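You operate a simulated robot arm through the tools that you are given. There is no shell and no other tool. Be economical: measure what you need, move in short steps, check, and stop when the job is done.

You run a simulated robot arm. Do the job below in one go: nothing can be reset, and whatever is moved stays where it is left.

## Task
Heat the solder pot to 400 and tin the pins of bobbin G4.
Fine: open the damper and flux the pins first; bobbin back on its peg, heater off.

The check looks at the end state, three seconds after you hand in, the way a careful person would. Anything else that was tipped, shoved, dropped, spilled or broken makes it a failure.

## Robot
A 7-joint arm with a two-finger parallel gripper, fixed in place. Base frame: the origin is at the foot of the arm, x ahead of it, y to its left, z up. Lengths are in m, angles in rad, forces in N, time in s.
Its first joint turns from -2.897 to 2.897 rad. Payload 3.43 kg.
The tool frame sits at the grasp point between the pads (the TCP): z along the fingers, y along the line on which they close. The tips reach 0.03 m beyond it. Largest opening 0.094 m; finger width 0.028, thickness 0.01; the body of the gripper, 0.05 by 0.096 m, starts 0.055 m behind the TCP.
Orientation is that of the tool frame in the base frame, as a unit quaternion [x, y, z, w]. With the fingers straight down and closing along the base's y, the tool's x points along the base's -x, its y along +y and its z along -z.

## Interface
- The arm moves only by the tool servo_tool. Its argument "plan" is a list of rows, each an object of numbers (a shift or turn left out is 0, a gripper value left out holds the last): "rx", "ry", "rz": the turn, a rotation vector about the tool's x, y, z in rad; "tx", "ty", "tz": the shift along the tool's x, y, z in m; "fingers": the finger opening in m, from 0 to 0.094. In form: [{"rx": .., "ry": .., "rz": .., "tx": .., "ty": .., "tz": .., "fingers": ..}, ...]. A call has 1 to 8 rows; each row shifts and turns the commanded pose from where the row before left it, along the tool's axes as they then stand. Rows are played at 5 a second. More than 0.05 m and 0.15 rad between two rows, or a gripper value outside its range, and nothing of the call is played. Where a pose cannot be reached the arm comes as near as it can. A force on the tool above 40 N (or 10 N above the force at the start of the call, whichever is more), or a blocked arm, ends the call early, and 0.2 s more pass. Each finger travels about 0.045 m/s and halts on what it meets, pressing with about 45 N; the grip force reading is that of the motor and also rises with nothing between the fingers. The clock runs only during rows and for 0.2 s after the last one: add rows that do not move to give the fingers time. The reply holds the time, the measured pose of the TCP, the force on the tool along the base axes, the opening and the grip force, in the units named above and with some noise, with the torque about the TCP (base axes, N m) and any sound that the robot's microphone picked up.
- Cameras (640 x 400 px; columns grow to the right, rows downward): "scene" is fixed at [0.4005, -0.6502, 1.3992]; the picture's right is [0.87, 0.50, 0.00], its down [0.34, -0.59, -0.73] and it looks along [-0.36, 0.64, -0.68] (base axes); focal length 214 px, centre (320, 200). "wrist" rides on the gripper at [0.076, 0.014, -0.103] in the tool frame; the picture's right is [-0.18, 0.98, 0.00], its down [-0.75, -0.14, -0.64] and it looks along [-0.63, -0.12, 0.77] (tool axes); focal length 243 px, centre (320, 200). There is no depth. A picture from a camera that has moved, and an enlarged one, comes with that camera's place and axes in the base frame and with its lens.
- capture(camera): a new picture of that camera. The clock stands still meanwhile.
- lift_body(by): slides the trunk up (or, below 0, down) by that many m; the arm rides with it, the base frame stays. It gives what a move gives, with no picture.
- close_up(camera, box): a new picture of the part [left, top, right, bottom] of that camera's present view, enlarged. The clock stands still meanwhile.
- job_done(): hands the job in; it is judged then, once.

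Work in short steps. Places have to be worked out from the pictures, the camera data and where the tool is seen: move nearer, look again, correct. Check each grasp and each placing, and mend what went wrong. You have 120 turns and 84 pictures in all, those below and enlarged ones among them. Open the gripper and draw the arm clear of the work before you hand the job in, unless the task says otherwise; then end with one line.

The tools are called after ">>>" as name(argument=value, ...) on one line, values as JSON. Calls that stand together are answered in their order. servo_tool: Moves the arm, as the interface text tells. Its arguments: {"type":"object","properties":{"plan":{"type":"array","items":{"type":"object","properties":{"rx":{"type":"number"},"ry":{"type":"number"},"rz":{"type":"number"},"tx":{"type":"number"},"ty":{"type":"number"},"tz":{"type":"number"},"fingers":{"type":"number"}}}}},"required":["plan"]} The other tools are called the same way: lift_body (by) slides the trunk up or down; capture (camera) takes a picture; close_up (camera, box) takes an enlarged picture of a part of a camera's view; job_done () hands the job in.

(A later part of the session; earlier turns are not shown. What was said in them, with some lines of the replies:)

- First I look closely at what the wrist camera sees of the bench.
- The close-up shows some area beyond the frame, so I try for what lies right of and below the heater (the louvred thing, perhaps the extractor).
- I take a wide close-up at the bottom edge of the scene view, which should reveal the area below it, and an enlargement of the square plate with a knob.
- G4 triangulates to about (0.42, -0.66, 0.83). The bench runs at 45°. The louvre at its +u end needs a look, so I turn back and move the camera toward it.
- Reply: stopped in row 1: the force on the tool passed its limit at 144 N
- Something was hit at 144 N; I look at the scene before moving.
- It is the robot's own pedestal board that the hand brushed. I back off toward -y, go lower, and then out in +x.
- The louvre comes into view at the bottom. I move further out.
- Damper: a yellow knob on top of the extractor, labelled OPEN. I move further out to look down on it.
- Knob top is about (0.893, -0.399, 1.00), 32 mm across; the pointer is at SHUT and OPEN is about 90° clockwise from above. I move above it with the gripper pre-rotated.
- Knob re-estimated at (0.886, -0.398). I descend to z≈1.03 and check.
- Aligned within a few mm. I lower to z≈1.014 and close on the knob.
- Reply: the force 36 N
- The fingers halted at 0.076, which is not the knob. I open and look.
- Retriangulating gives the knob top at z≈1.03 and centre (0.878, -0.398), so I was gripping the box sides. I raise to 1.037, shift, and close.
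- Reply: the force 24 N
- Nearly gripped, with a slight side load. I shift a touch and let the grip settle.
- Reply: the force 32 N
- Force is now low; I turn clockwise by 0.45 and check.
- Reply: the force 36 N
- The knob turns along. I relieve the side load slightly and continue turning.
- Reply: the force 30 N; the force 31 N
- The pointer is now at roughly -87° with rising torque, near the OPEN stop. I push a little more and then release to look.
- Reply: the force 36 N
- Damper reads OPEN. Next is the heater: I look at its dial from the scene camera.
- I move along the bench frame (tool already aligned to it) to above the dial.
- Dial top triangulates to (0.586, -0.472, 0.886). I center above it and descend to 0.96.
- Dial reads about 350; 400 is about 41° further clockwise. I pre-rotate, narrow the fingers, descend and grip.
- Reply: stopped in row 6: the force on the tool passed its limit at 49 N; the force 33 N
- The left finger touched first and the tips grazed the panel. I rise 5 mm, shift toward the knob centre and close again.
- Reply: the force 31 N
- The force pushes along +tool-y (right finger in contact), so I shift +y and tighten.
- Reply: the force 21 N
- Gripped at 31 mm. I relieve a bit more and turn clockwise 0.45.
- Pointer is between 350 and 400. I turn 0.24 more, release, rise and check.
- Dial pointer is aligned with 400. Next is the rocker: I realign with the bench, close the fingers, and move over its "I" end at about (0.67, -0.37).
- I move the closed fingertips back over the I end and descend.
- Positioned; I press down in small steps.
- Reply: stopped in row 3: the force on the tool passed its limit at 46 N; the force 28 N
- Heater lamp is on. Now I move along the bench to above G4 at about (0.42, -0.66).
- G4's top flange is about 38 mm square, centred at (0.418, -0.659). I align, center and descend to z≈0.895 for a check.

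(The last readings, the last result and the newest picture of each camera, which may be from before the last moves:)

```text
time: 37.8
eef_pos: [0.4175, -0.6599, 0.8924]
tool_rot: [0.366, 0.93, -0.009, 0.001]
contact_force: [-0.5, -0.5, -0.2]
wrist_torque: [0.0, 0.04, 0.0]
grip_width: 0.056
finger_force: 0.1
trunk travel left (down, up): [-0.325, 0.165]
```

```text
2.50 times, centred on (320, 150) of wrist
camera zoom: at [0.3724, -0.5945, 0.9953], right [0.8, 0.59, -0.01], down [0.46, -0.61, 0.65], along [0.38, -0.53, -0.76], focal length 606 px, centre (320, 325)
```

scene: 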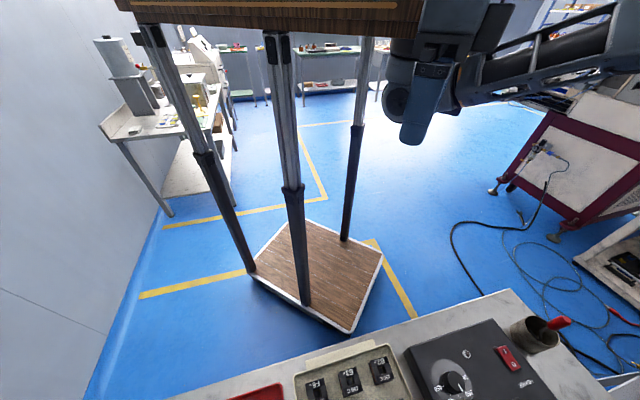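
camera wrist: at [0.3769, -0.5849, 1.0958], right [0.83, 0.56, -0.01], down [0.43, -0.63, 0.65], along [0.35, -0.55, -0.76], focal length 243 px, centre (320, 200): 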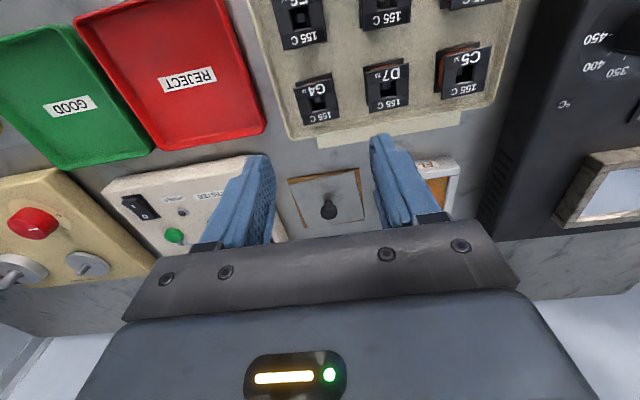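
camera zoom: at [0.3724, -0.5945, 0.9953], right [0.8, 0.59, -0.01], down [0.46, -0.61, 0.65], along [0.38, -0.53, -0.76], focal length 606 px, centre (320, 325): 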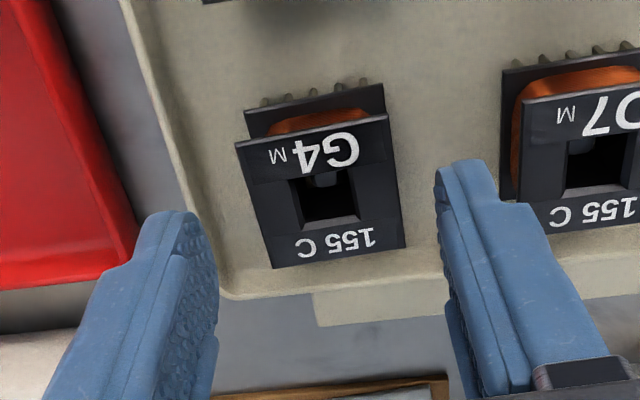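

Aligned; top at z≈0.848, centre (0.4176, -0.6585). I descend to TCP z≈0.857 and close.

>>> servo_tool(plan=[{"ty": 0.001, "tx": 0.001, "tz": 0.018}, {"tz": 0.017}, {}, {"fingers": 0.02}, {}, {}])

>>> close_up(camera="wrist", box=[220, 90, 420, 220])

```text
time: 39.2
eef_pos: [0.4191, -0.6603, 0.8593]
tool_rot: [0.366, 0.931, -0.009, 0.001]
contact_force: [0.2, 0.2, 0.0]
wrist_torque: [0.02, 0.03, -0.01]
grip_width: 0.0374
finger_force: 44.8
trunk travel left (down, up): [-0.325, 0.165]
```

```text
3.08 times, centred on (320, 155) of wrist
camera zoom: at [0.3722, -0.5933, 0.9621], right [0.8, 0.59, -0.01], down [0.46, -0.61, 0.65], along [0.38, -0.53, -0.76], focal length 746 px, centre (320, 338)
```

zoom: 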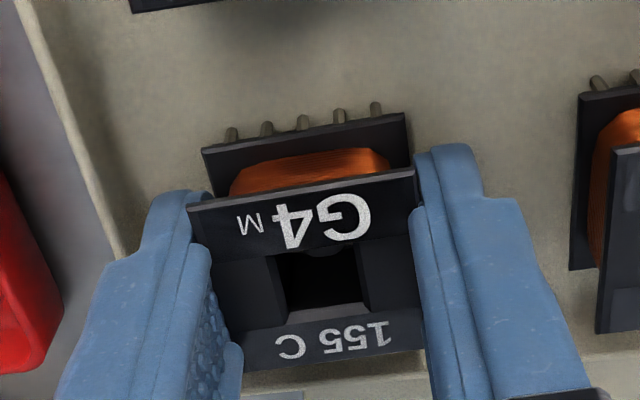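

Gripped at 37 mm. I lift straight up and look at it.

>>> servo_tool(plan=[{"tz": -0.03}, {"tz": -0.04}, {"tz": -0.04}, {"tz": -0.03}, {}])

>>> close_up(camera="wrist", box=[220, 40, 420, 220])

>>> capture(camera="scene")

```text
time: 40.4
eef_pos: [0.418, -0.6555, 1.0001]
tool_rot: [0.365, 0.931, -0.009, 0.002]
contact_force: [-0.6, -0.4, -0.4]
wrist_torque: [-0.01, 0.0, -0.03]
grip_width: 0.0371
finger_force: 44.7
trunk travel left (down, up): [-0.325, 0.165]
```

```text
2.22 times, centred on (320, 130) of wrist
camera zoom: at [0.372, -0.5904, 1.1027], right [0.8, 0.59, -0.01], down [0.46, -0.61, 0.65], along [0.38, -0.53, -0.76], focal length 539 px, centre (320, 356)
```

zoom: 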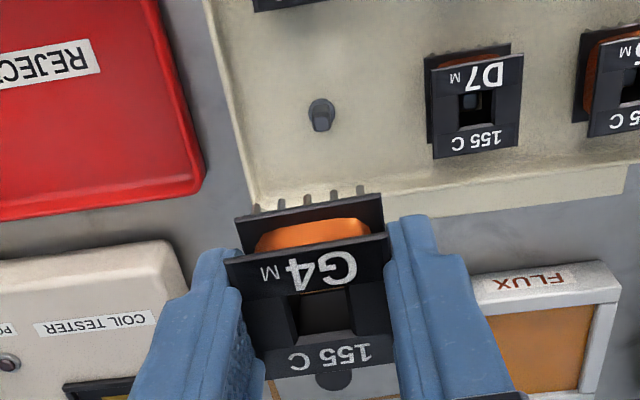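

```text
41 pictures are left
```

scene: 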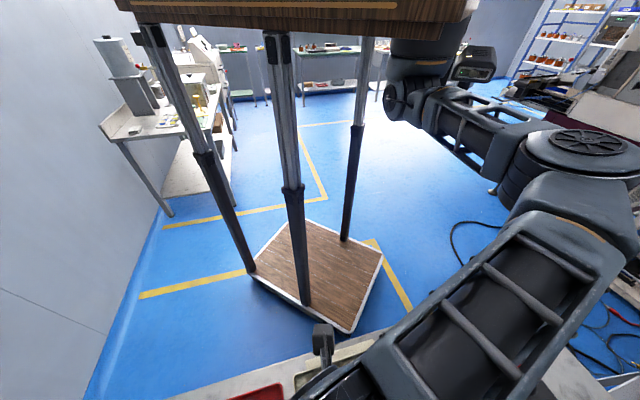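

Pins hang down in a row, only about 6 mm below my fingertips, so I may need a higher grip. I check flux tray and pot geometry first by moving over them at height.

>>> servo_tool(plan=[{"ty": 0.03, "tx": -0.038}, {"ty": 0.03, "tx": -0.038}, {"ty": 0.03, "tx": -0.038}, {"ty": 0.03, "tx": -0.038}, {}])

>>> capture(camera="wrist")

```text
time: 41.6
eef_pos: [0.6089, -0.6685, 0.9992]
tool_rot: [0.366, 0.93, -0.008, 0.002]
contact_force: [1.0, 0.1, 0.0]
wrist_torque: [-0.01, -0.02, 0.02]
grip_width: 0.0373
finger_force: 44.8
trunk travel left (down, up): [-0.325, 0.165]
```

```text
40 pictures are left
camera wrist: at [0.5633, -0.6035, 1.1015], right [0.8, 0.59, -0.01], down [0.46, -0.61, 0.65], along [0.38, -0.53, -0.76], focal length 243 px, centre (320, 200)
```

wrist: 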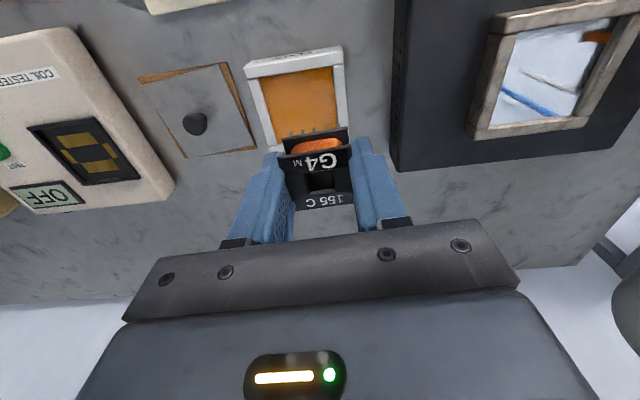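

Flux tray (inner ~80 mm) and pot (inner ~75 mm) are wide enough for the fingers, but I want more pin clearance. I retrace to the peg to regrip higher.

>>> servo_tool(plan=[{"ty": -0.03, "tx": 0.038}, {"ty": -0.03, "tx": 0.038}, {"ty": -0.03, "tx": 0.038}, {"ty": -0.03, "tx": 0.038}, {}, {"tz": 0.04}, {"tz": 0.04}, {}])

>>> close_up(camera="wrist", box=[220, 50, 420, 220])

```text
time: 43.4
eef_pos: [0.4184, -0.657, 0.9179]
tool_rot: [0.366, 0.931, -0.009, 0.001]
contact_force: [-0.2, -0.5, -0.1]
wrist_torque: [-0.02, 0.03, -0.02]
grip_width: 0.0373
finger_force: 45.1
trunk travel left (down, up): [-0.325, 0.165]
```

```text
2.35 times, centred on (320, 135) of wrist
camera zoom: at [0.3719, -0.5917, 1.021], right [0.8, 0.59, -0.01], down [0.46, -0.61, 0.65], along [0.38, -0.53, -0.76], focal length 571 px, centre (320, 353)
```

zoom: 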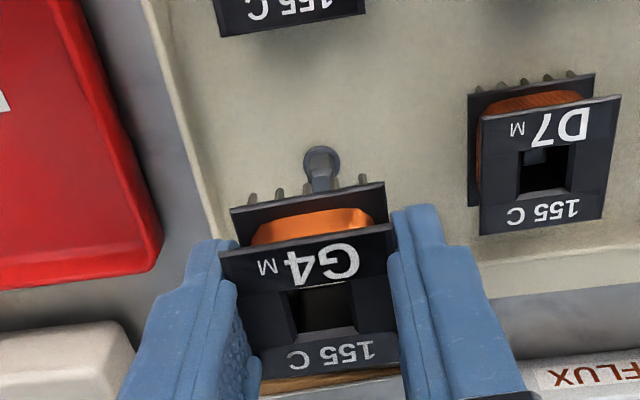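

Back on line above the peg; I lower the remaining 58 mm.

>>> servo_tool(plan=[{"tz": 0.02}, {"tz": 0.02}, {"tz": 0.012}, {"tz": 0.005}, {}])

>>> close_up(camera="wrist", box=[220, 70, 420, 220])

```text
time: 44.6
eef_pos: [0.4173, -0.6572, 0.8623]
tool_rot: [0.366, 0.931, -0.009, 0.001]
contact_force: [0.6, 1.2, -1.2]
wrist_torque: [0.03, -0.01, 0.0]
grip_width: 0.0372
finger_force: 45.6
trunk travel left (down, up): [-0.325, 0.165]
```

```text
2.67 times, centred on (320, 145) of wrist
camera zoom: at [0.3718, -0.5927, 0.9644], right [0.8, 0.59, -0.01], down [0.46, -0.61, 0.65], along [0.38, -0.53, -0.76], focal length 647 px, centre (320, 347)
```

zoom: 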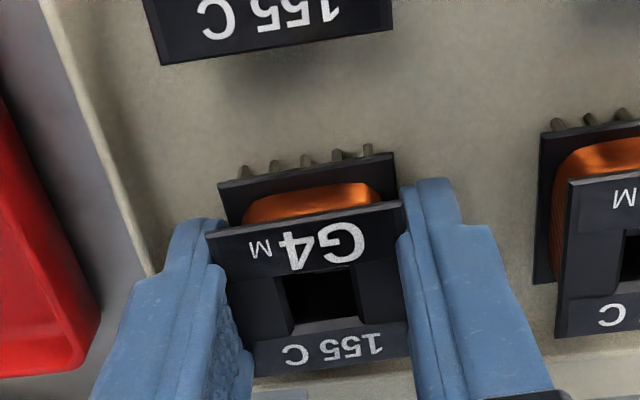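

I lower 3 mm more, release, rise 11 mm and regrip.

>>> servo_tool(plan=[{"tz": 0.003}, {"fingers": 0.05}, {}, {"tz": -0.012}, {}, {"fingers": 0.02}, {}, {}])

>>> close_up(camera="wrist", box=[220, 70, 420, 220])

```text
time: 46.4
eef_pos: [0.4183, -0.658, 0.8691]
tool_rot: [0.366, 0.931, -0.009, 0.001]
contact_force: [0.0, -1.3, 1.8]
wrist_torque: [0.01, -0.05, -0.03]
grip_width: 0.0373
finger_force: 44.9
trunk travel left (down, up): [-0.325, 0.165]
```

```text
2.67 times, centred on (320, 145) of wrist
camera zoom: at [0.3722, -0.593, 0.9735], right [0.8, 0.59, -0.01], down [0.46, -0.61, 0.65], along [0.38, -0.53, -0.76], focal length 647 px, centre (320, 347)
```

zoom: 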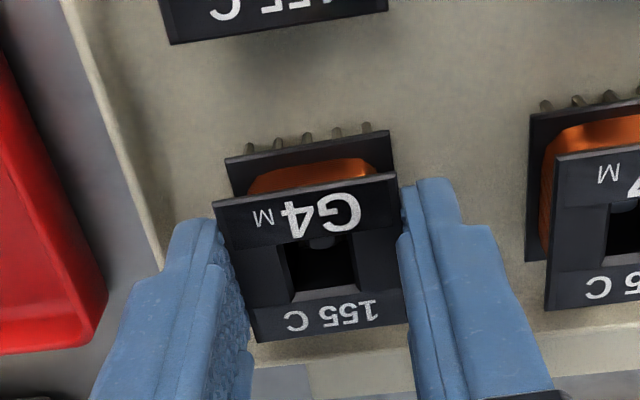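

Regripped with TCP 11 mm higher. I lift 0.1 and move over the flux tray at about (0.601, -0.690).

>>> servo_tool(plan=[{"tz": -0.045}, {"tz": -0.045}, {"ty": 0.0253, "tx": -0.039}, {"ty": 0.0253, "tx": -0.039}, {"ty": 0.0253, "tx": -0.039}, {"ty": 0.0253, "tx": -0.039}, {"tz": 0.03}, {}])

>>> capture(camera="wrist")

```text
time: 48.2
eef_pos: [0.6001, -0.6907, 0.9302]
tool_rot: [0.367, 0.93, -0.009, 0.001]
contact_force: [0.4, 0.1, -0.5]
wrist_torque: [0.02, 0.02, 0.0]
grip_width: 0.0371
finger_force: 44.9
trunk travel left (down, up): [-0.325, 0.165]
```

```text
36 pictures are left
camera wrist: at [0.5547, -0.6254, 1.0332], right [0.8, 0.59, -0.01], down [0.46, -0.61, 0.65], along [0.38, -0.53, -0.76], focal length 243 px, centre (320, 200)
```

wrist: 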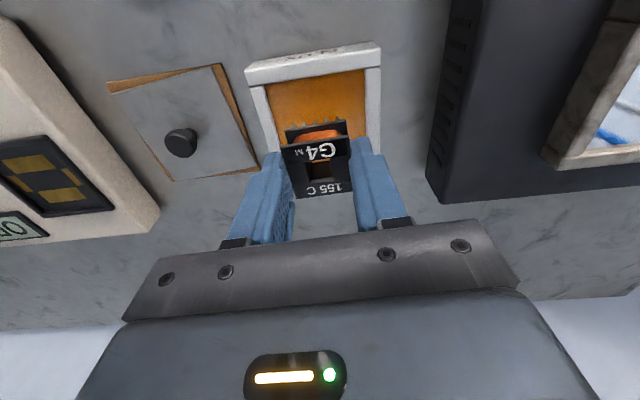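

Centered over the flux with pins well inside the frame. I lower gradually.

>>> servo_tool(plan=[{"tz": 0.02}, {"tz": 0.015}, {"tz": 0.007}, {}])

>>> close_up(camera="wrist", box=[230, 60, 410, 200])

```text
time: 49.2
eef_pos: [0.6002, -0.6914, 0.8883]
tool_rot: [0.366, 0.93, -0.01, 0.002]
contact_force: [0.1, 0.3, 6.5]
wrist_torque: [0.1, -0.05, 0.0]
grip_width: 0.0375
finger_force: 45.1
trunk travel left (down, up): [-0.325, 0.165]
```

```text
2.86 times, centred on (320, 130) of wrist
camera zoom: at [0.5541, -0.6257, 0.9915], right [0.8, 0.59, -0.01], down [0.46, -0.6, 0.65], along [0.38, -0.53, -0.76], focal length 693 px, centre (320, 400)
```

zoom: 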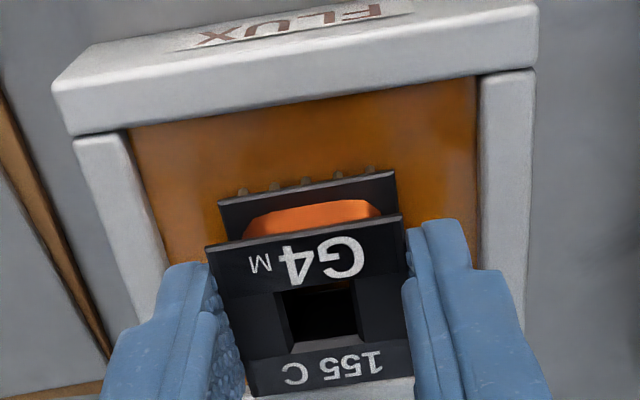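

Contact at 6.5 N: the pins are in the flux, browned at the tips. I press another 1 mm, dwell, and lift to inspect.

>>> servo_tool(plan=[{"tz": 0.001}, {}, {}, {}, {}, {}, {}, {}])

>>> servo_tool(plan=[{"tz": -0.03}, {"tz": -0.04}, {"tz": -0.04}, {}, {}])

>>> close_up(camera="wrist", box=[270, 80, 370, 160])

```text
time: 51.0
eef_pos: [0.6005, -0.6904, 0.8886]
tool_rot: [0.366, 0.931, -0.009, 0.002]
contact_force: [0.0, -4.6, 22.6]
wrist_torque: [0.03, -0.18, -0.06]
grip_width: 0.0372
finger_force: 45.2
trunk travel left (down, up): [-0.325, 0.165]
```

```text
time: 52.2
eef_pos: [0.6036, -0.689, 0.9975]
tool_rot: [0.366, 0.931, -0.008, 0.002]
contact_force: [-0.8, -0.8, -0.4]
wrist_torque: [0.04, 0.01, 0.02]
grip_width: 0.0375
finger_force: 44.7
trunk travel left (down, up): [-0.325, 0.165]
```

```text
5.00 times, centred on (320, 120) of wrist
camera zoom: at [0.5565, -0.6236, 1.1007], right [0.8, 0.59, -0.01], down [0.46, -0.61, 0.65], along [0.38, -0.53, -0.76], focal length 1213 px, centre (320, 600)
```

zoom: 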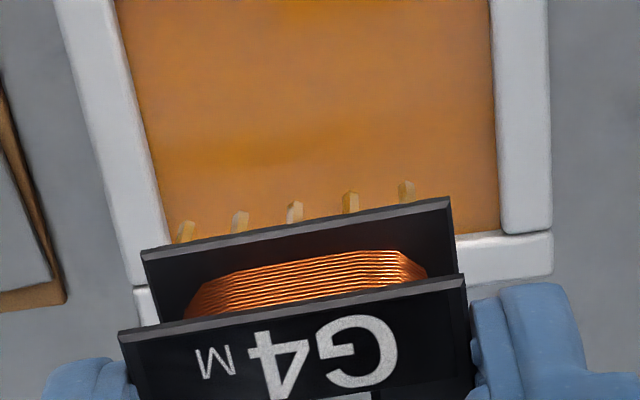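

The pins show amber flux. I move toward the pot and read its display.

>>> servo_tool(plan=[{"ty": 0.04}, {"ty": 0.04}, {"ty": 0.04}, {"ty": 0.04}, {}])

>>> capture(camera="wrist")

```text
time: 53.4
eef_pos: [0.7094, -0.5703, 0.9964]
tool_rot: [0.366, 0.931, -0.009, 0.001]
contact_force: [-0.1, 0.2, 0.1]
wrist_torque: [0.0, 0.01, -0.02]
grip_width: 0.0373
finger_force: 45.1
trunk travel left (down, up): [-0.325, 0.165]
```

```text
33 pictures are left
camera wrist: at [0.6624, -0.5048, 1.0997], right [0.8, 0.59, -0.01], down [0.46, -0.61, 0.65], along [0.38, -0.53, -0.76], focal length 243 px, centre (320, 200)
```

wrist: 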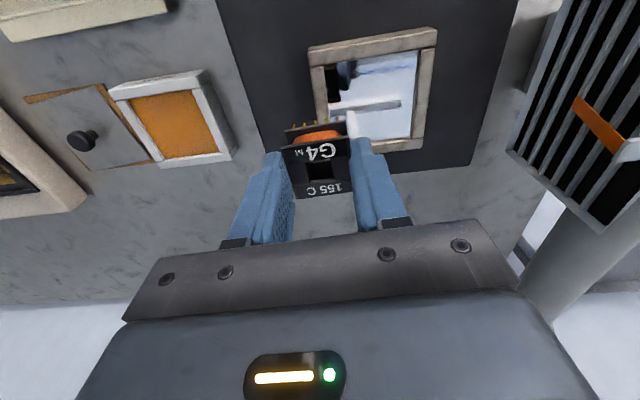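

The extractor's ribbon flutters, so air is flowing. The pot centre comes to (0.742, -0.541) with its rim at z≈0.883. I move over it and look.

>>> servo_tool(plan=[{"ty": 0.0436, "tx": -0.004}, {"tz": 0.03}, {}])

>>> capture(camera="wrist")

```text
time: 54.2
eef_pos: [0.7428, -0.542, 0.9661]
tool_rot: [0.365, 0.931, -0.009, 0.003]
contact_force: [0.0, 0.3, -0.5]
wrist_torque: [0.01, 0.02, 0.01]
grip_width: 0.0373
finger_force: 45.2
trunk travel left (down, up): [-0.325, 0.165]
```

```text
32 pictures are left
camera wrist: at [0.6962, -0.4764, 1.068], right [0.8, 0.59, -0.01], down [0.46, -0.61, 0.65], along [0.38, -0.53, -0.76], focal length 243 px, centre (320, 200)
```

wrist: 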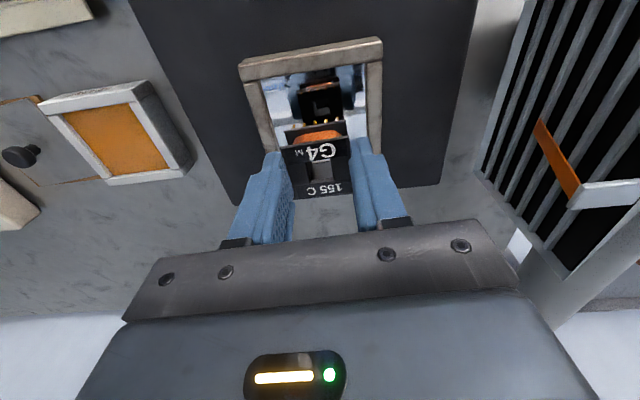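

The solder mirrors the bobbin; I zoom to gauge its level. The display is out of view, so I'll check it after.

>>> close_up(camera="wrist", box=[230, 30, 390, 170])

>>> close_up(camera="scene", box=[330, 398, 640, 400])

```text
2.86 times, centred on (310, 100) of wrist
camera zoom: at [0.6962, -0.4764, 1.068], right [0.8, 0.59, -0.01], down [0.46, -0.61, 0.65], along [0.38, -0.53, -0.76], focal length 693 px, centre (349, 486)
```

zoom: 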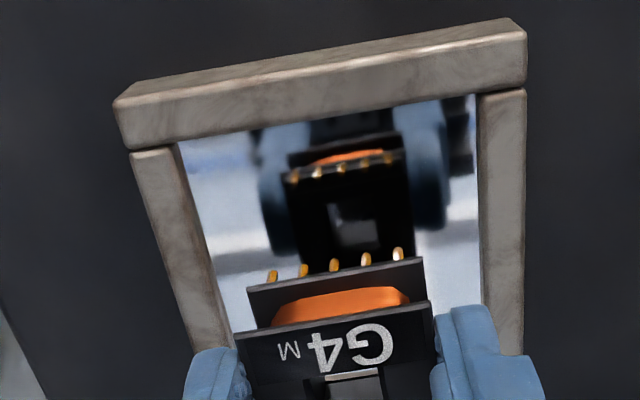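

```text
2.06 times, centred on (485, 399) of scene
camera zoom: at [0.4005, -0.6502, 1.3992], right [0.87, 0.5, 0.0], down [0.34, -0.59, -0.73], along [-0.36, 0.64, -0.68], focal length 443 px, centre (-21, -211)
```

zoom: 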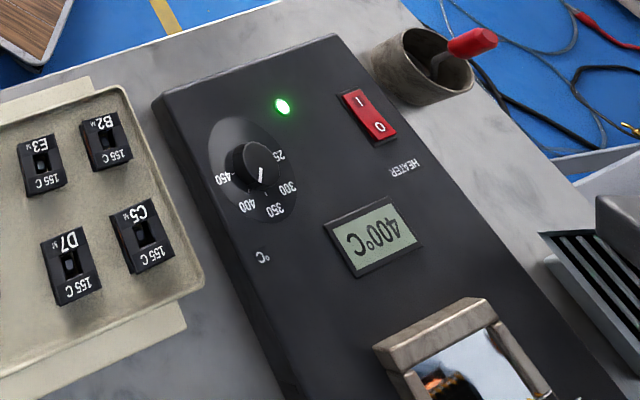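

The display reads 400 °C with a green ready lamp. From the reflection, the pin tips are about 32 mm above the solder. I lower 28 mm and re-measure.

>>> servo_tool(plan=[{"tz": 0.014}, {"tz": 0.014}, {}])

>>> close_up(camera="wrist", box=[230, 50, 390, 190])

```text
time: 55.0
eef_pos: [0.7423, -0.5441, 0.9377]
tool_rot: [0.366, 0.93, -0.008, 0.001]
contact_force: [0.1, -0.2, -0.1]
wrist_torque: [0.0, 0.0, -0.01]
grip_width: 0.0375
finger_force: 45.3
trunk travel left (down, up): [-0.325, 0.165]
```

```text
2.86 times, centred on (310, 120) of wrist
camera zoom: at [0.6963, -0.4784, 1.0398], right [0.8, 0.59, -0.01], down [0.46, -0.61, 0.65], along [0.38, -0.53, -0.76], focal length 693 px, centre (349, 429)
```

zoom: 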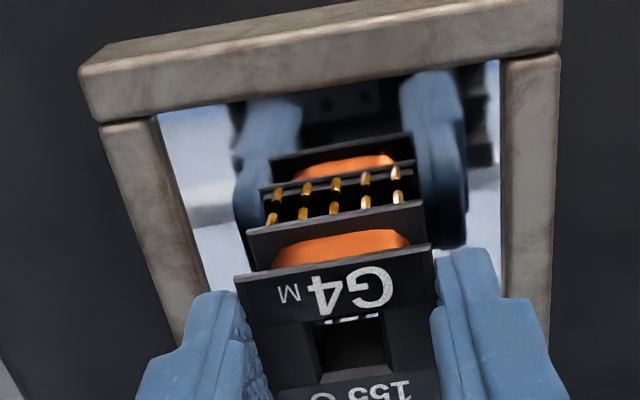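

Tips are about 3.5 mm above the solder. I dip 10.5 mm for about 7 mm immersion, and hold.

>>> servo_tool(plan=[{"tz": 0.004}, {"tz": 0.0035}, {"tz": 0.003}, {}, {}, {}, {}, {}])

>>> close_up(camera="wrist", box=[230, 50, 390, 190])

```text
time: 56.8
eef_pos: [0.7422, -0.5435, 0.9288]
tool_rot: [0.366, 0.931, -0.011, 0.003]
contact_force: [4.4, -3.4, 34.7]
wrist_torque: [0.04, -0.36, 0.04]
grip_width: 0.0372
finger_force: 44.7
trunk travel left (down, up): [-0.325, 0.165]
```

```text
2.86 times, centred on (310, 120) of wrist
camera zoom: at [0.6959, -0.4777, 1.0311], right [0.8, 0.59, -0.01], down [0.46, -0.6, 0.65], along [0.38, -0.53, -0.76], focal length 693 px, centre (349, 429)
```

zoom: 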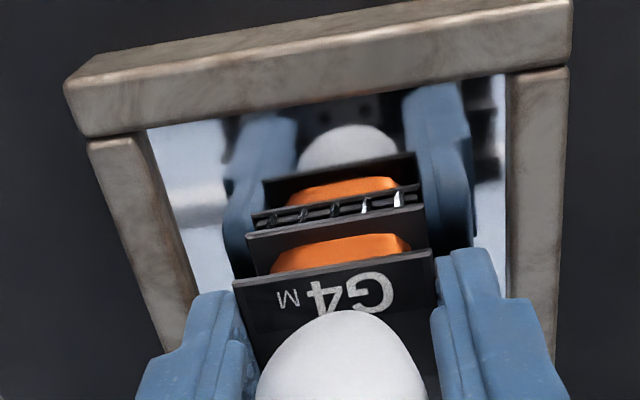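

Fume puffs and silver pins show, with 35 N of upward load from the pot floor. I back off 2 mm, dwell a moment, and lift out to inspect.

>>> servo_tool(plan=[{"tz": -0.002}, {}, {}, {}, {}, {"tz": -0.03}, {"tz": -0.035}, {}])

>>> close_up(camera="wrist", box=[270, 80, 370, 160])

```text
time: 58.6
eef_pos: [0.7414, -0.5414, 0.9931]
tool_rot: [0.366, 0.93, -0.009, 0.001]
contact_force: [-0.1, -0.6, 0.1]
wrist_torque: [-0.03, -0.02, -0.03]
grip_width: 0.0374
finger_force: 45.2
trunk travel left (down, up): [-0.325, 0.165]
```

```text
5.00 times, centred on (320, 120) of wrist
camera zoom: at [0.6959, -0.4764, 1.0962], right [0.8, 0.59, -0.01], down [0.46, -0.61, 0.65], along [0.38, -0.53, -0.76], focal length 1213 px, centre (320, 600)
```

zoom: 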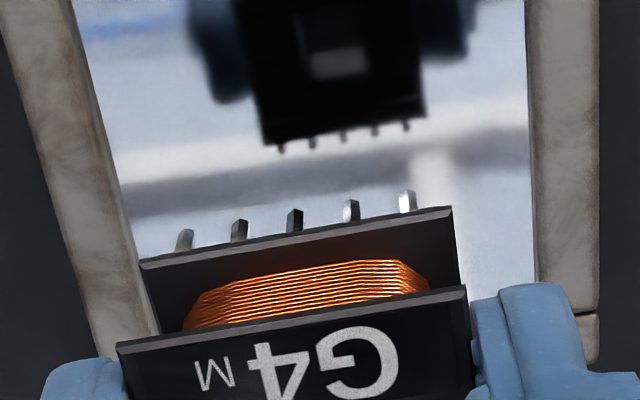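

I check the far pin row in the reflection.

>>> close_up(camera="wrist", box=[295, 75, 345, 125])

```text
8.00 times, centred on (320, 100) of wrist
camera zoom: at [0.6959, -0.4764, 1.0962], right [0.8, 0.59, -0.01], down [0.46, -0.61, 0.65], along [0.38, -0.53, -0.76], focal length 1941 px, centre (320, 1000)
```

zoom: 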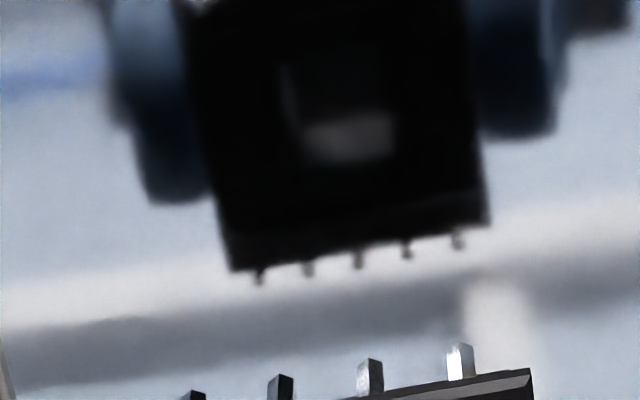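

Both pin rows look silver. I retrace along the exact commanded offsets to above the peg.

>>> servo_tool(plan=[{"ty": -0.0381, "tx": 0.02}, {"ty": -0.0381, "tx": 0.02}, {"ty": -0.0381, "tx": 0.02}, {"ty": -0.0381, "tx": 0.02}, {"ty": -0.0381, "tx": 0.02}, {"ty": -0.0381, "tx": 0.02}, {"ty": -0.0381, "tx": 0.02}, {"ty": -0.0381, "tx": 0.02}])

>>> servo_tool(plan=[{"tz": 0.04}, {"tz": 0.03}, {}, {}])

>>> close_up(camera="wrist", box=[220, 50, 420, 220])

```text
time: 60.4
eef_pos: [0.4196, -0.6558, 0.9959]
tool_rot: [0.366, 0.93, -0.009, 0.001]
contact_force: [1.0, 0.7, -0.8]
wrist_torque: [0.0, 0.05, 0.03]
grip_width: 0.0372
finger_force: 44.9
trunk travel left (down, up): [-0.325, 0.165]
```

```text
time: 61.4
eef_pos: [0.4172, -0.6582, 0.9273]
tool_rot: [0.365, 0.931, -0.008, 0.001]
contact_force: [-0.3, 0.1, 0.1]
wrist_torque: [-0.01, -0.01, -0.02]
grip_width: 0.0371
finger_force: 45.2
trunk travel left (down, up): [-0.325, 0.165]
```

```text
2.35 times, centred on (320, 135) of wrist
camera zoom: at [0.3706, -0.5929, 1.0311], right [0.8, 0.59, -0.01], down [0.46, -0.61, 0.65], along [0.38, -0.53, -0.76], focal length 571 px, centre (320, 353)
```

zoom: 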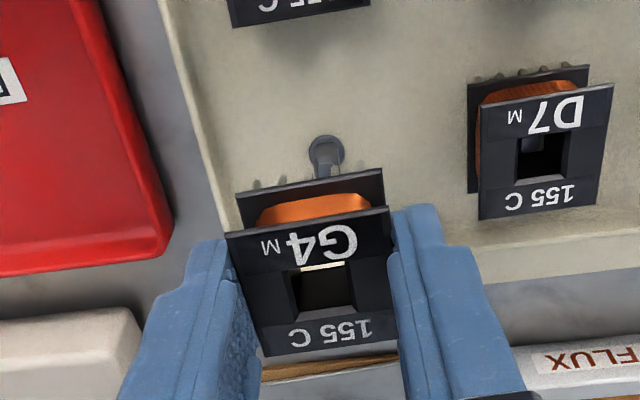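

Peg and hole line up as before. I lower the remaining distance.

>>> servo_tool(plan=[{"tz": 0.02}, {"tz": 0.02}, {"tz": 0.008}, {"tz": 0.004}, {}])

>>> close_up(camera="wrist", box=[220, 70, 420, 220])

```text
time: 62.6
eef_pos: [0.4172, -0.6597, 0.8738]
tool_rot: [0.366, 0.931, -0.008, 0.001]
contact_force: [0.5, 0.7, -0.9]
wrist_torque: [-0.01, 0.03, 0.0]
grip_width: 0.0374
finger_force: 45.0
trunk travel left (down, up): [-0.325, 0.165]
```

```text
2.67 times, centred on (320, 145) of wrist
camera zoom: at [0.371, -0.5932, 0.9774], right [0.8, 0.59, -0.01], down [0.46, -0.61, 0.65], along [0.38, -0.53, -0.76], focal length 647 px, centre (320, 347)
```

zoom: 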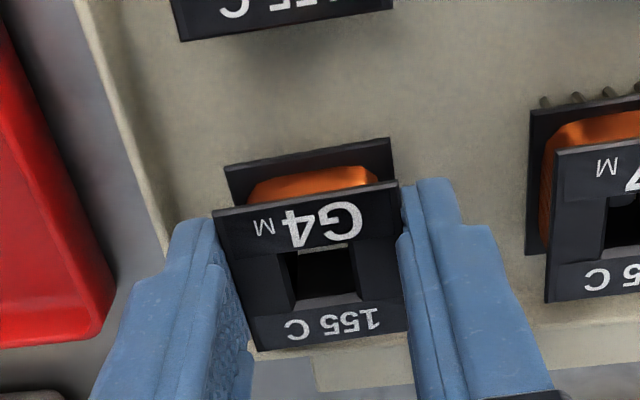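

Still about 3 mm to go with no contact. I lower further in small steps, watching force.

>>> servo_tool(plan=[{"tz": 0.002}, {"tz": 0.0015}, {}])

>>> close_up(camera="wrist", box=[280, 90, 360, 150])

```text
time: 63.4
eef_pos: [0.4174, -0.6589, 0.8709]
tool_rot: [0.367, 0.93, -0.009, 0.001]
contact_force: [0.4, -0.4, -1.2]
wrist_torque: [-0.03, -0.03, -0.02]
grip_width: 0.037
finger_force: 44.3
trunk travel left (down, up): [-0.325, 0.165]
```

```text
6.67 times, centred on (320, 120) of wrist
camera zoom: at [0.3715, -0.5932, 0.9738], right [0.8, 0.59, -0.01], down [0.46, -0.61, 0.65], along [0.38, -0.53, -0.76], focal length 1618 px, centre (320, 733)
```

zoom: 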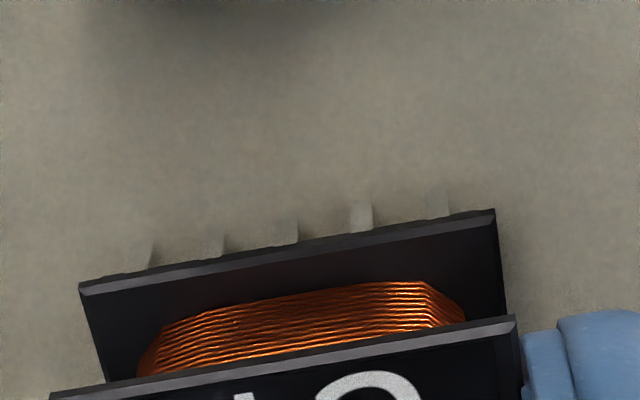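

The tinned pins just mirror the tray. I lower the last bit until contact, then release.

>>> servo_tool(plan=[{"tz": 0.0015}, {"tz": 0.0015}, {}])

```text
time: 64.2
eef_pos: [0.4182, -0.6592, 0.8691]
tool_rot: [0.366, 0.931, -0.008, 0.002]
contact_force: [-0.5, 1.0, 7.3]
wrist_torque: [0.08, -0.16, 0.05]
grip_width: 0.037
finger_force: 45.4
trunk travel left (down, up): [-0.325, 0.165]
```

Contact at 7 N at the original height: seated. I release, rise and inspect.

>>> servo_tool(plan=[{"fingers": 0.056}, {"fingers": 0.056}, {"tz": -0.03}, {"tz": -0.045}, {"tz": -0.045}, {}])

>>> close_up(camera="wrist", box=[200, 40, 440, 190])

```text
time: 65.6
eef_pos: [0.4196, -0.6573, 0.9827]
tool_rot: [0.366, 0.931, -0.009, 0.001]
contact_force: [-0.3, -0.1, 0.5]
wrist_torque: [0.02, 0.02, -0.02]
grip_width: 0.0561
finger_force: 0.1
trunk travel left (down, up): [-0.325, 0.165]
```

```text
2.67 times, centred on (320, 115) of wrist
camera zoom: at [0.3725, -0.5918, 1.0868], right [0.8, 0.59, -0.01], down [0.46, -0.61, 0.65], along [0.38, -0.53, -0.76], focal length 647 px, centre (320, 427)
```

zoom: 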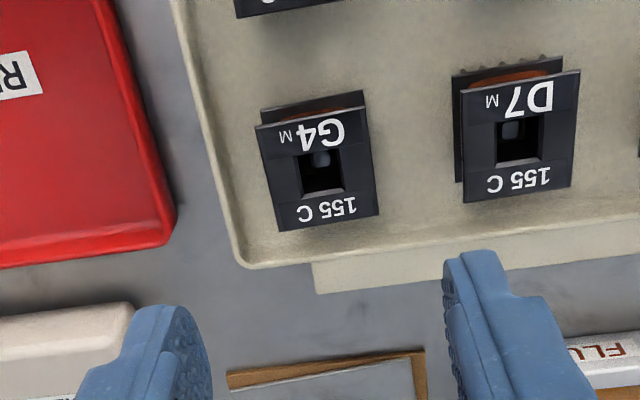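

G4 sits on its peg. I go to the heater switch with closed fingers to press the O end at about (0.689, -0.390).

>>> servo_tool(plan=[{"ty": 0.0474, "tx": -0.002, "fingers": 0.0}, {"ty": 0.0474, "tx": -0.002}, {"ty": 0.0474, "tx": -0.002}, {"ty": 0.0474, "tx": -0.002}, {"ty": 0.0474, "tx": -0.002}, {"ty": 0.0474, "tx": -0.002}, {"ty": 0.0474, "tx": -0.002}, {"ty": 0.0474, "tx": -0.002}])

>>> servo_tool(plan=[{"rz": 0.05}, {}])

>>> close_up(camera="wrist", box=[220, 30, 420, 180])

```text
time: 67.4
eef_pos: [0.6849, -0.3894, 0.98]
tool_rot: [0.367, 0.93, -0.009, 0.002]
contact_force: [-0.5, -0.1, -0.6]
wrist_torque: [0.05, -0.02, 0.02]
grip_width: 0.0
finger_force: 33.3
trunk travel left (down, up): [-0.325, 0.165]
```

```text
time: 68.0
eef_pos: [0.6866, -0.3877, 0.9813]
tool_rot: [0.389, 0.921, -0.01, 0.002]
contact_force: [-0.6, 0.0, -0.4]
wrist_torque: [-0.03, 0.01, -0.03]
grip_width: 0.0
finger_force: 32.6
trunk travel left (down, up): [-0.325, 0.165]
```

```text
2.67 times, centred on (320, 105) of wrist
camera zoom: at [0.6439, -0.3204, 1.0839], right [0.83, 0.55, -0.01], down [0.43, -0.63, 0.65], along [0.35, -0.55, -0.76], focal length 647 px, centre (320, 453)
```

zoom: 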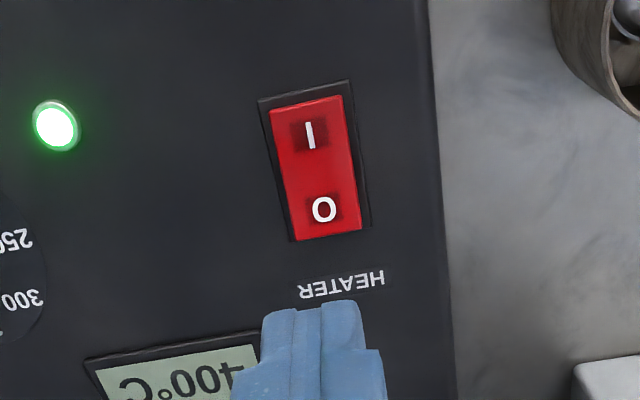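

The O end is at (0.682, -0.382); my tips are about right. I descend and press.

>>> servo_tool(plan=[{"tx": -0.002, "ty": 0.001}, {"tz": 0.04}, {"tz": 0.025}, {"tz": 0.005}, {"tz": 0.003}, {"tz": 0.003}, {"tz": 0.002}, {}])

>>> servo_tool(plan=[{"tz": -0.04}, {"tz": -0.04, "tx": -0.02}, {}])

>>> close_up(camera="wrist", box=[200, 10, 440, 190])

```text
time: 69.7
eef_pos: [0.6912, -0.3925, 0.9083]
tool_rot: [0.389, 0.921, -0.01, 0.005]
contact_force: [-0.6, 1.1, 15.9]
wrist_torque: [0.24, 0.17, -0.16]
grip_width: 0.0
finger_force: 33.4
trunk travel left (down, up): [-0.325, 0.165]
stopped in row 8: the force on the tool passed its limit at 42 N (the readings are from after the stop); the commanded pose is now the measured one
```

```text
time: 70.5
eef_pos: [0.7057, -0.407, 0.9868]
tool_rot: [0.39, 0.921, -0.009, 0.003]
contact_force: [-0.5, -0.2, 0.4]
wrist_torque: [-0.01, 0.0, 0.03]
grip_width: 0.0
finger_force: 33.0
trunk travel left (down, up): [-0.325, 0.165]
```

```text
2.22 times, centred on (320, 100) of wrist
camera zoom: at [0.663, -0.3383, 1.0896], right [0.83, 0.55, -0.01], down [0.42, -0.63, 0.65], along [0.35, -0.55, -0.76], focal length 539 px, centre (320, 422)
```

zoom: 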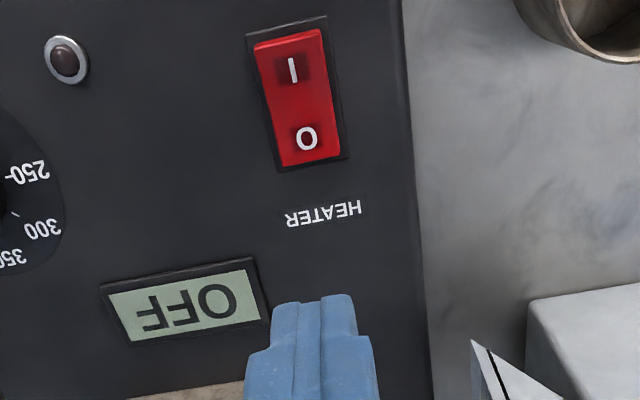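

The heater is OFF. I open the gripper, rise, draw back, and check the whole bench.

>>> servo_tool(plan=[{"tz": -0.045, "fingers": 0.08}, {"tz": -0.045}, {"tz": -0.045}, {"tz": -0.04}, {"ty": -0.04}, {"ty": -0.04}, {}])

>>> capture(camera="wrist")

>>> close_up(camera="scene", box=[20, 399, 640, 400])

```text
time: 72.1
eef_pos: [0.6473, -0.4594, 1.1647]
tool_rot: [0.389, 0.921, -0.009, 0.002]
contact_force: [0.6, 0.0, 0.0]
wrist_torque: [0.0, -0.02, 0.01]
grip_width: 0.0799
finger_force: 0.0
trunk travel left (down, up): [-0.325, 0.165]
```

```text
19 pictures are left
camera wrist: at [0.6047, -0.391, 1.2668], right [0.83, 0.55, -0.01], down [0.43, -0.63, 0.65], along [0.35, -0.55, -0.76], focal length 243 px, centre (320, 200)
```

wrist: 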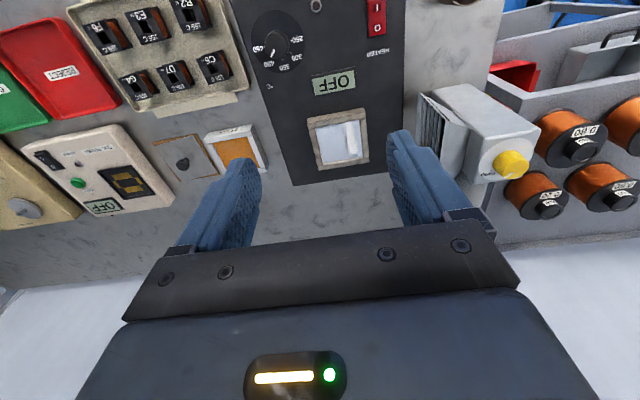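

```text
1.03 times, centred on (330, 400) of scene (not enlarged: the box is as wide or as high as the picture)
camera zoom: at [0.4005, -0.6502, 1.3992], right [0.87, 0.5, 0.0], down [0.34, -0.59, -0.73], along [-0.36, 0.64, -0.68], focal length 221 px, centre (310, -6)
```

zoom: 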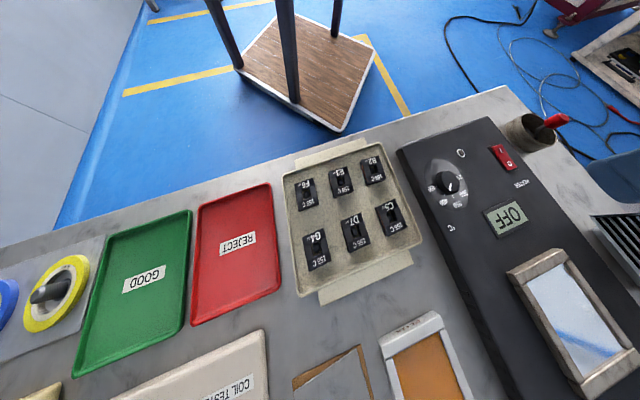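

Everything is in place: G4 on its peg, damper open, heater off, arm clear. I hand the job in.

>>> job_done()

```text
The job is handed in.
```

I tinned G4's pins with the pot reading 400 °C, after opening the damper and fluxing the pins; G4 is back on its peg, the heater is off, and the arm is clear.
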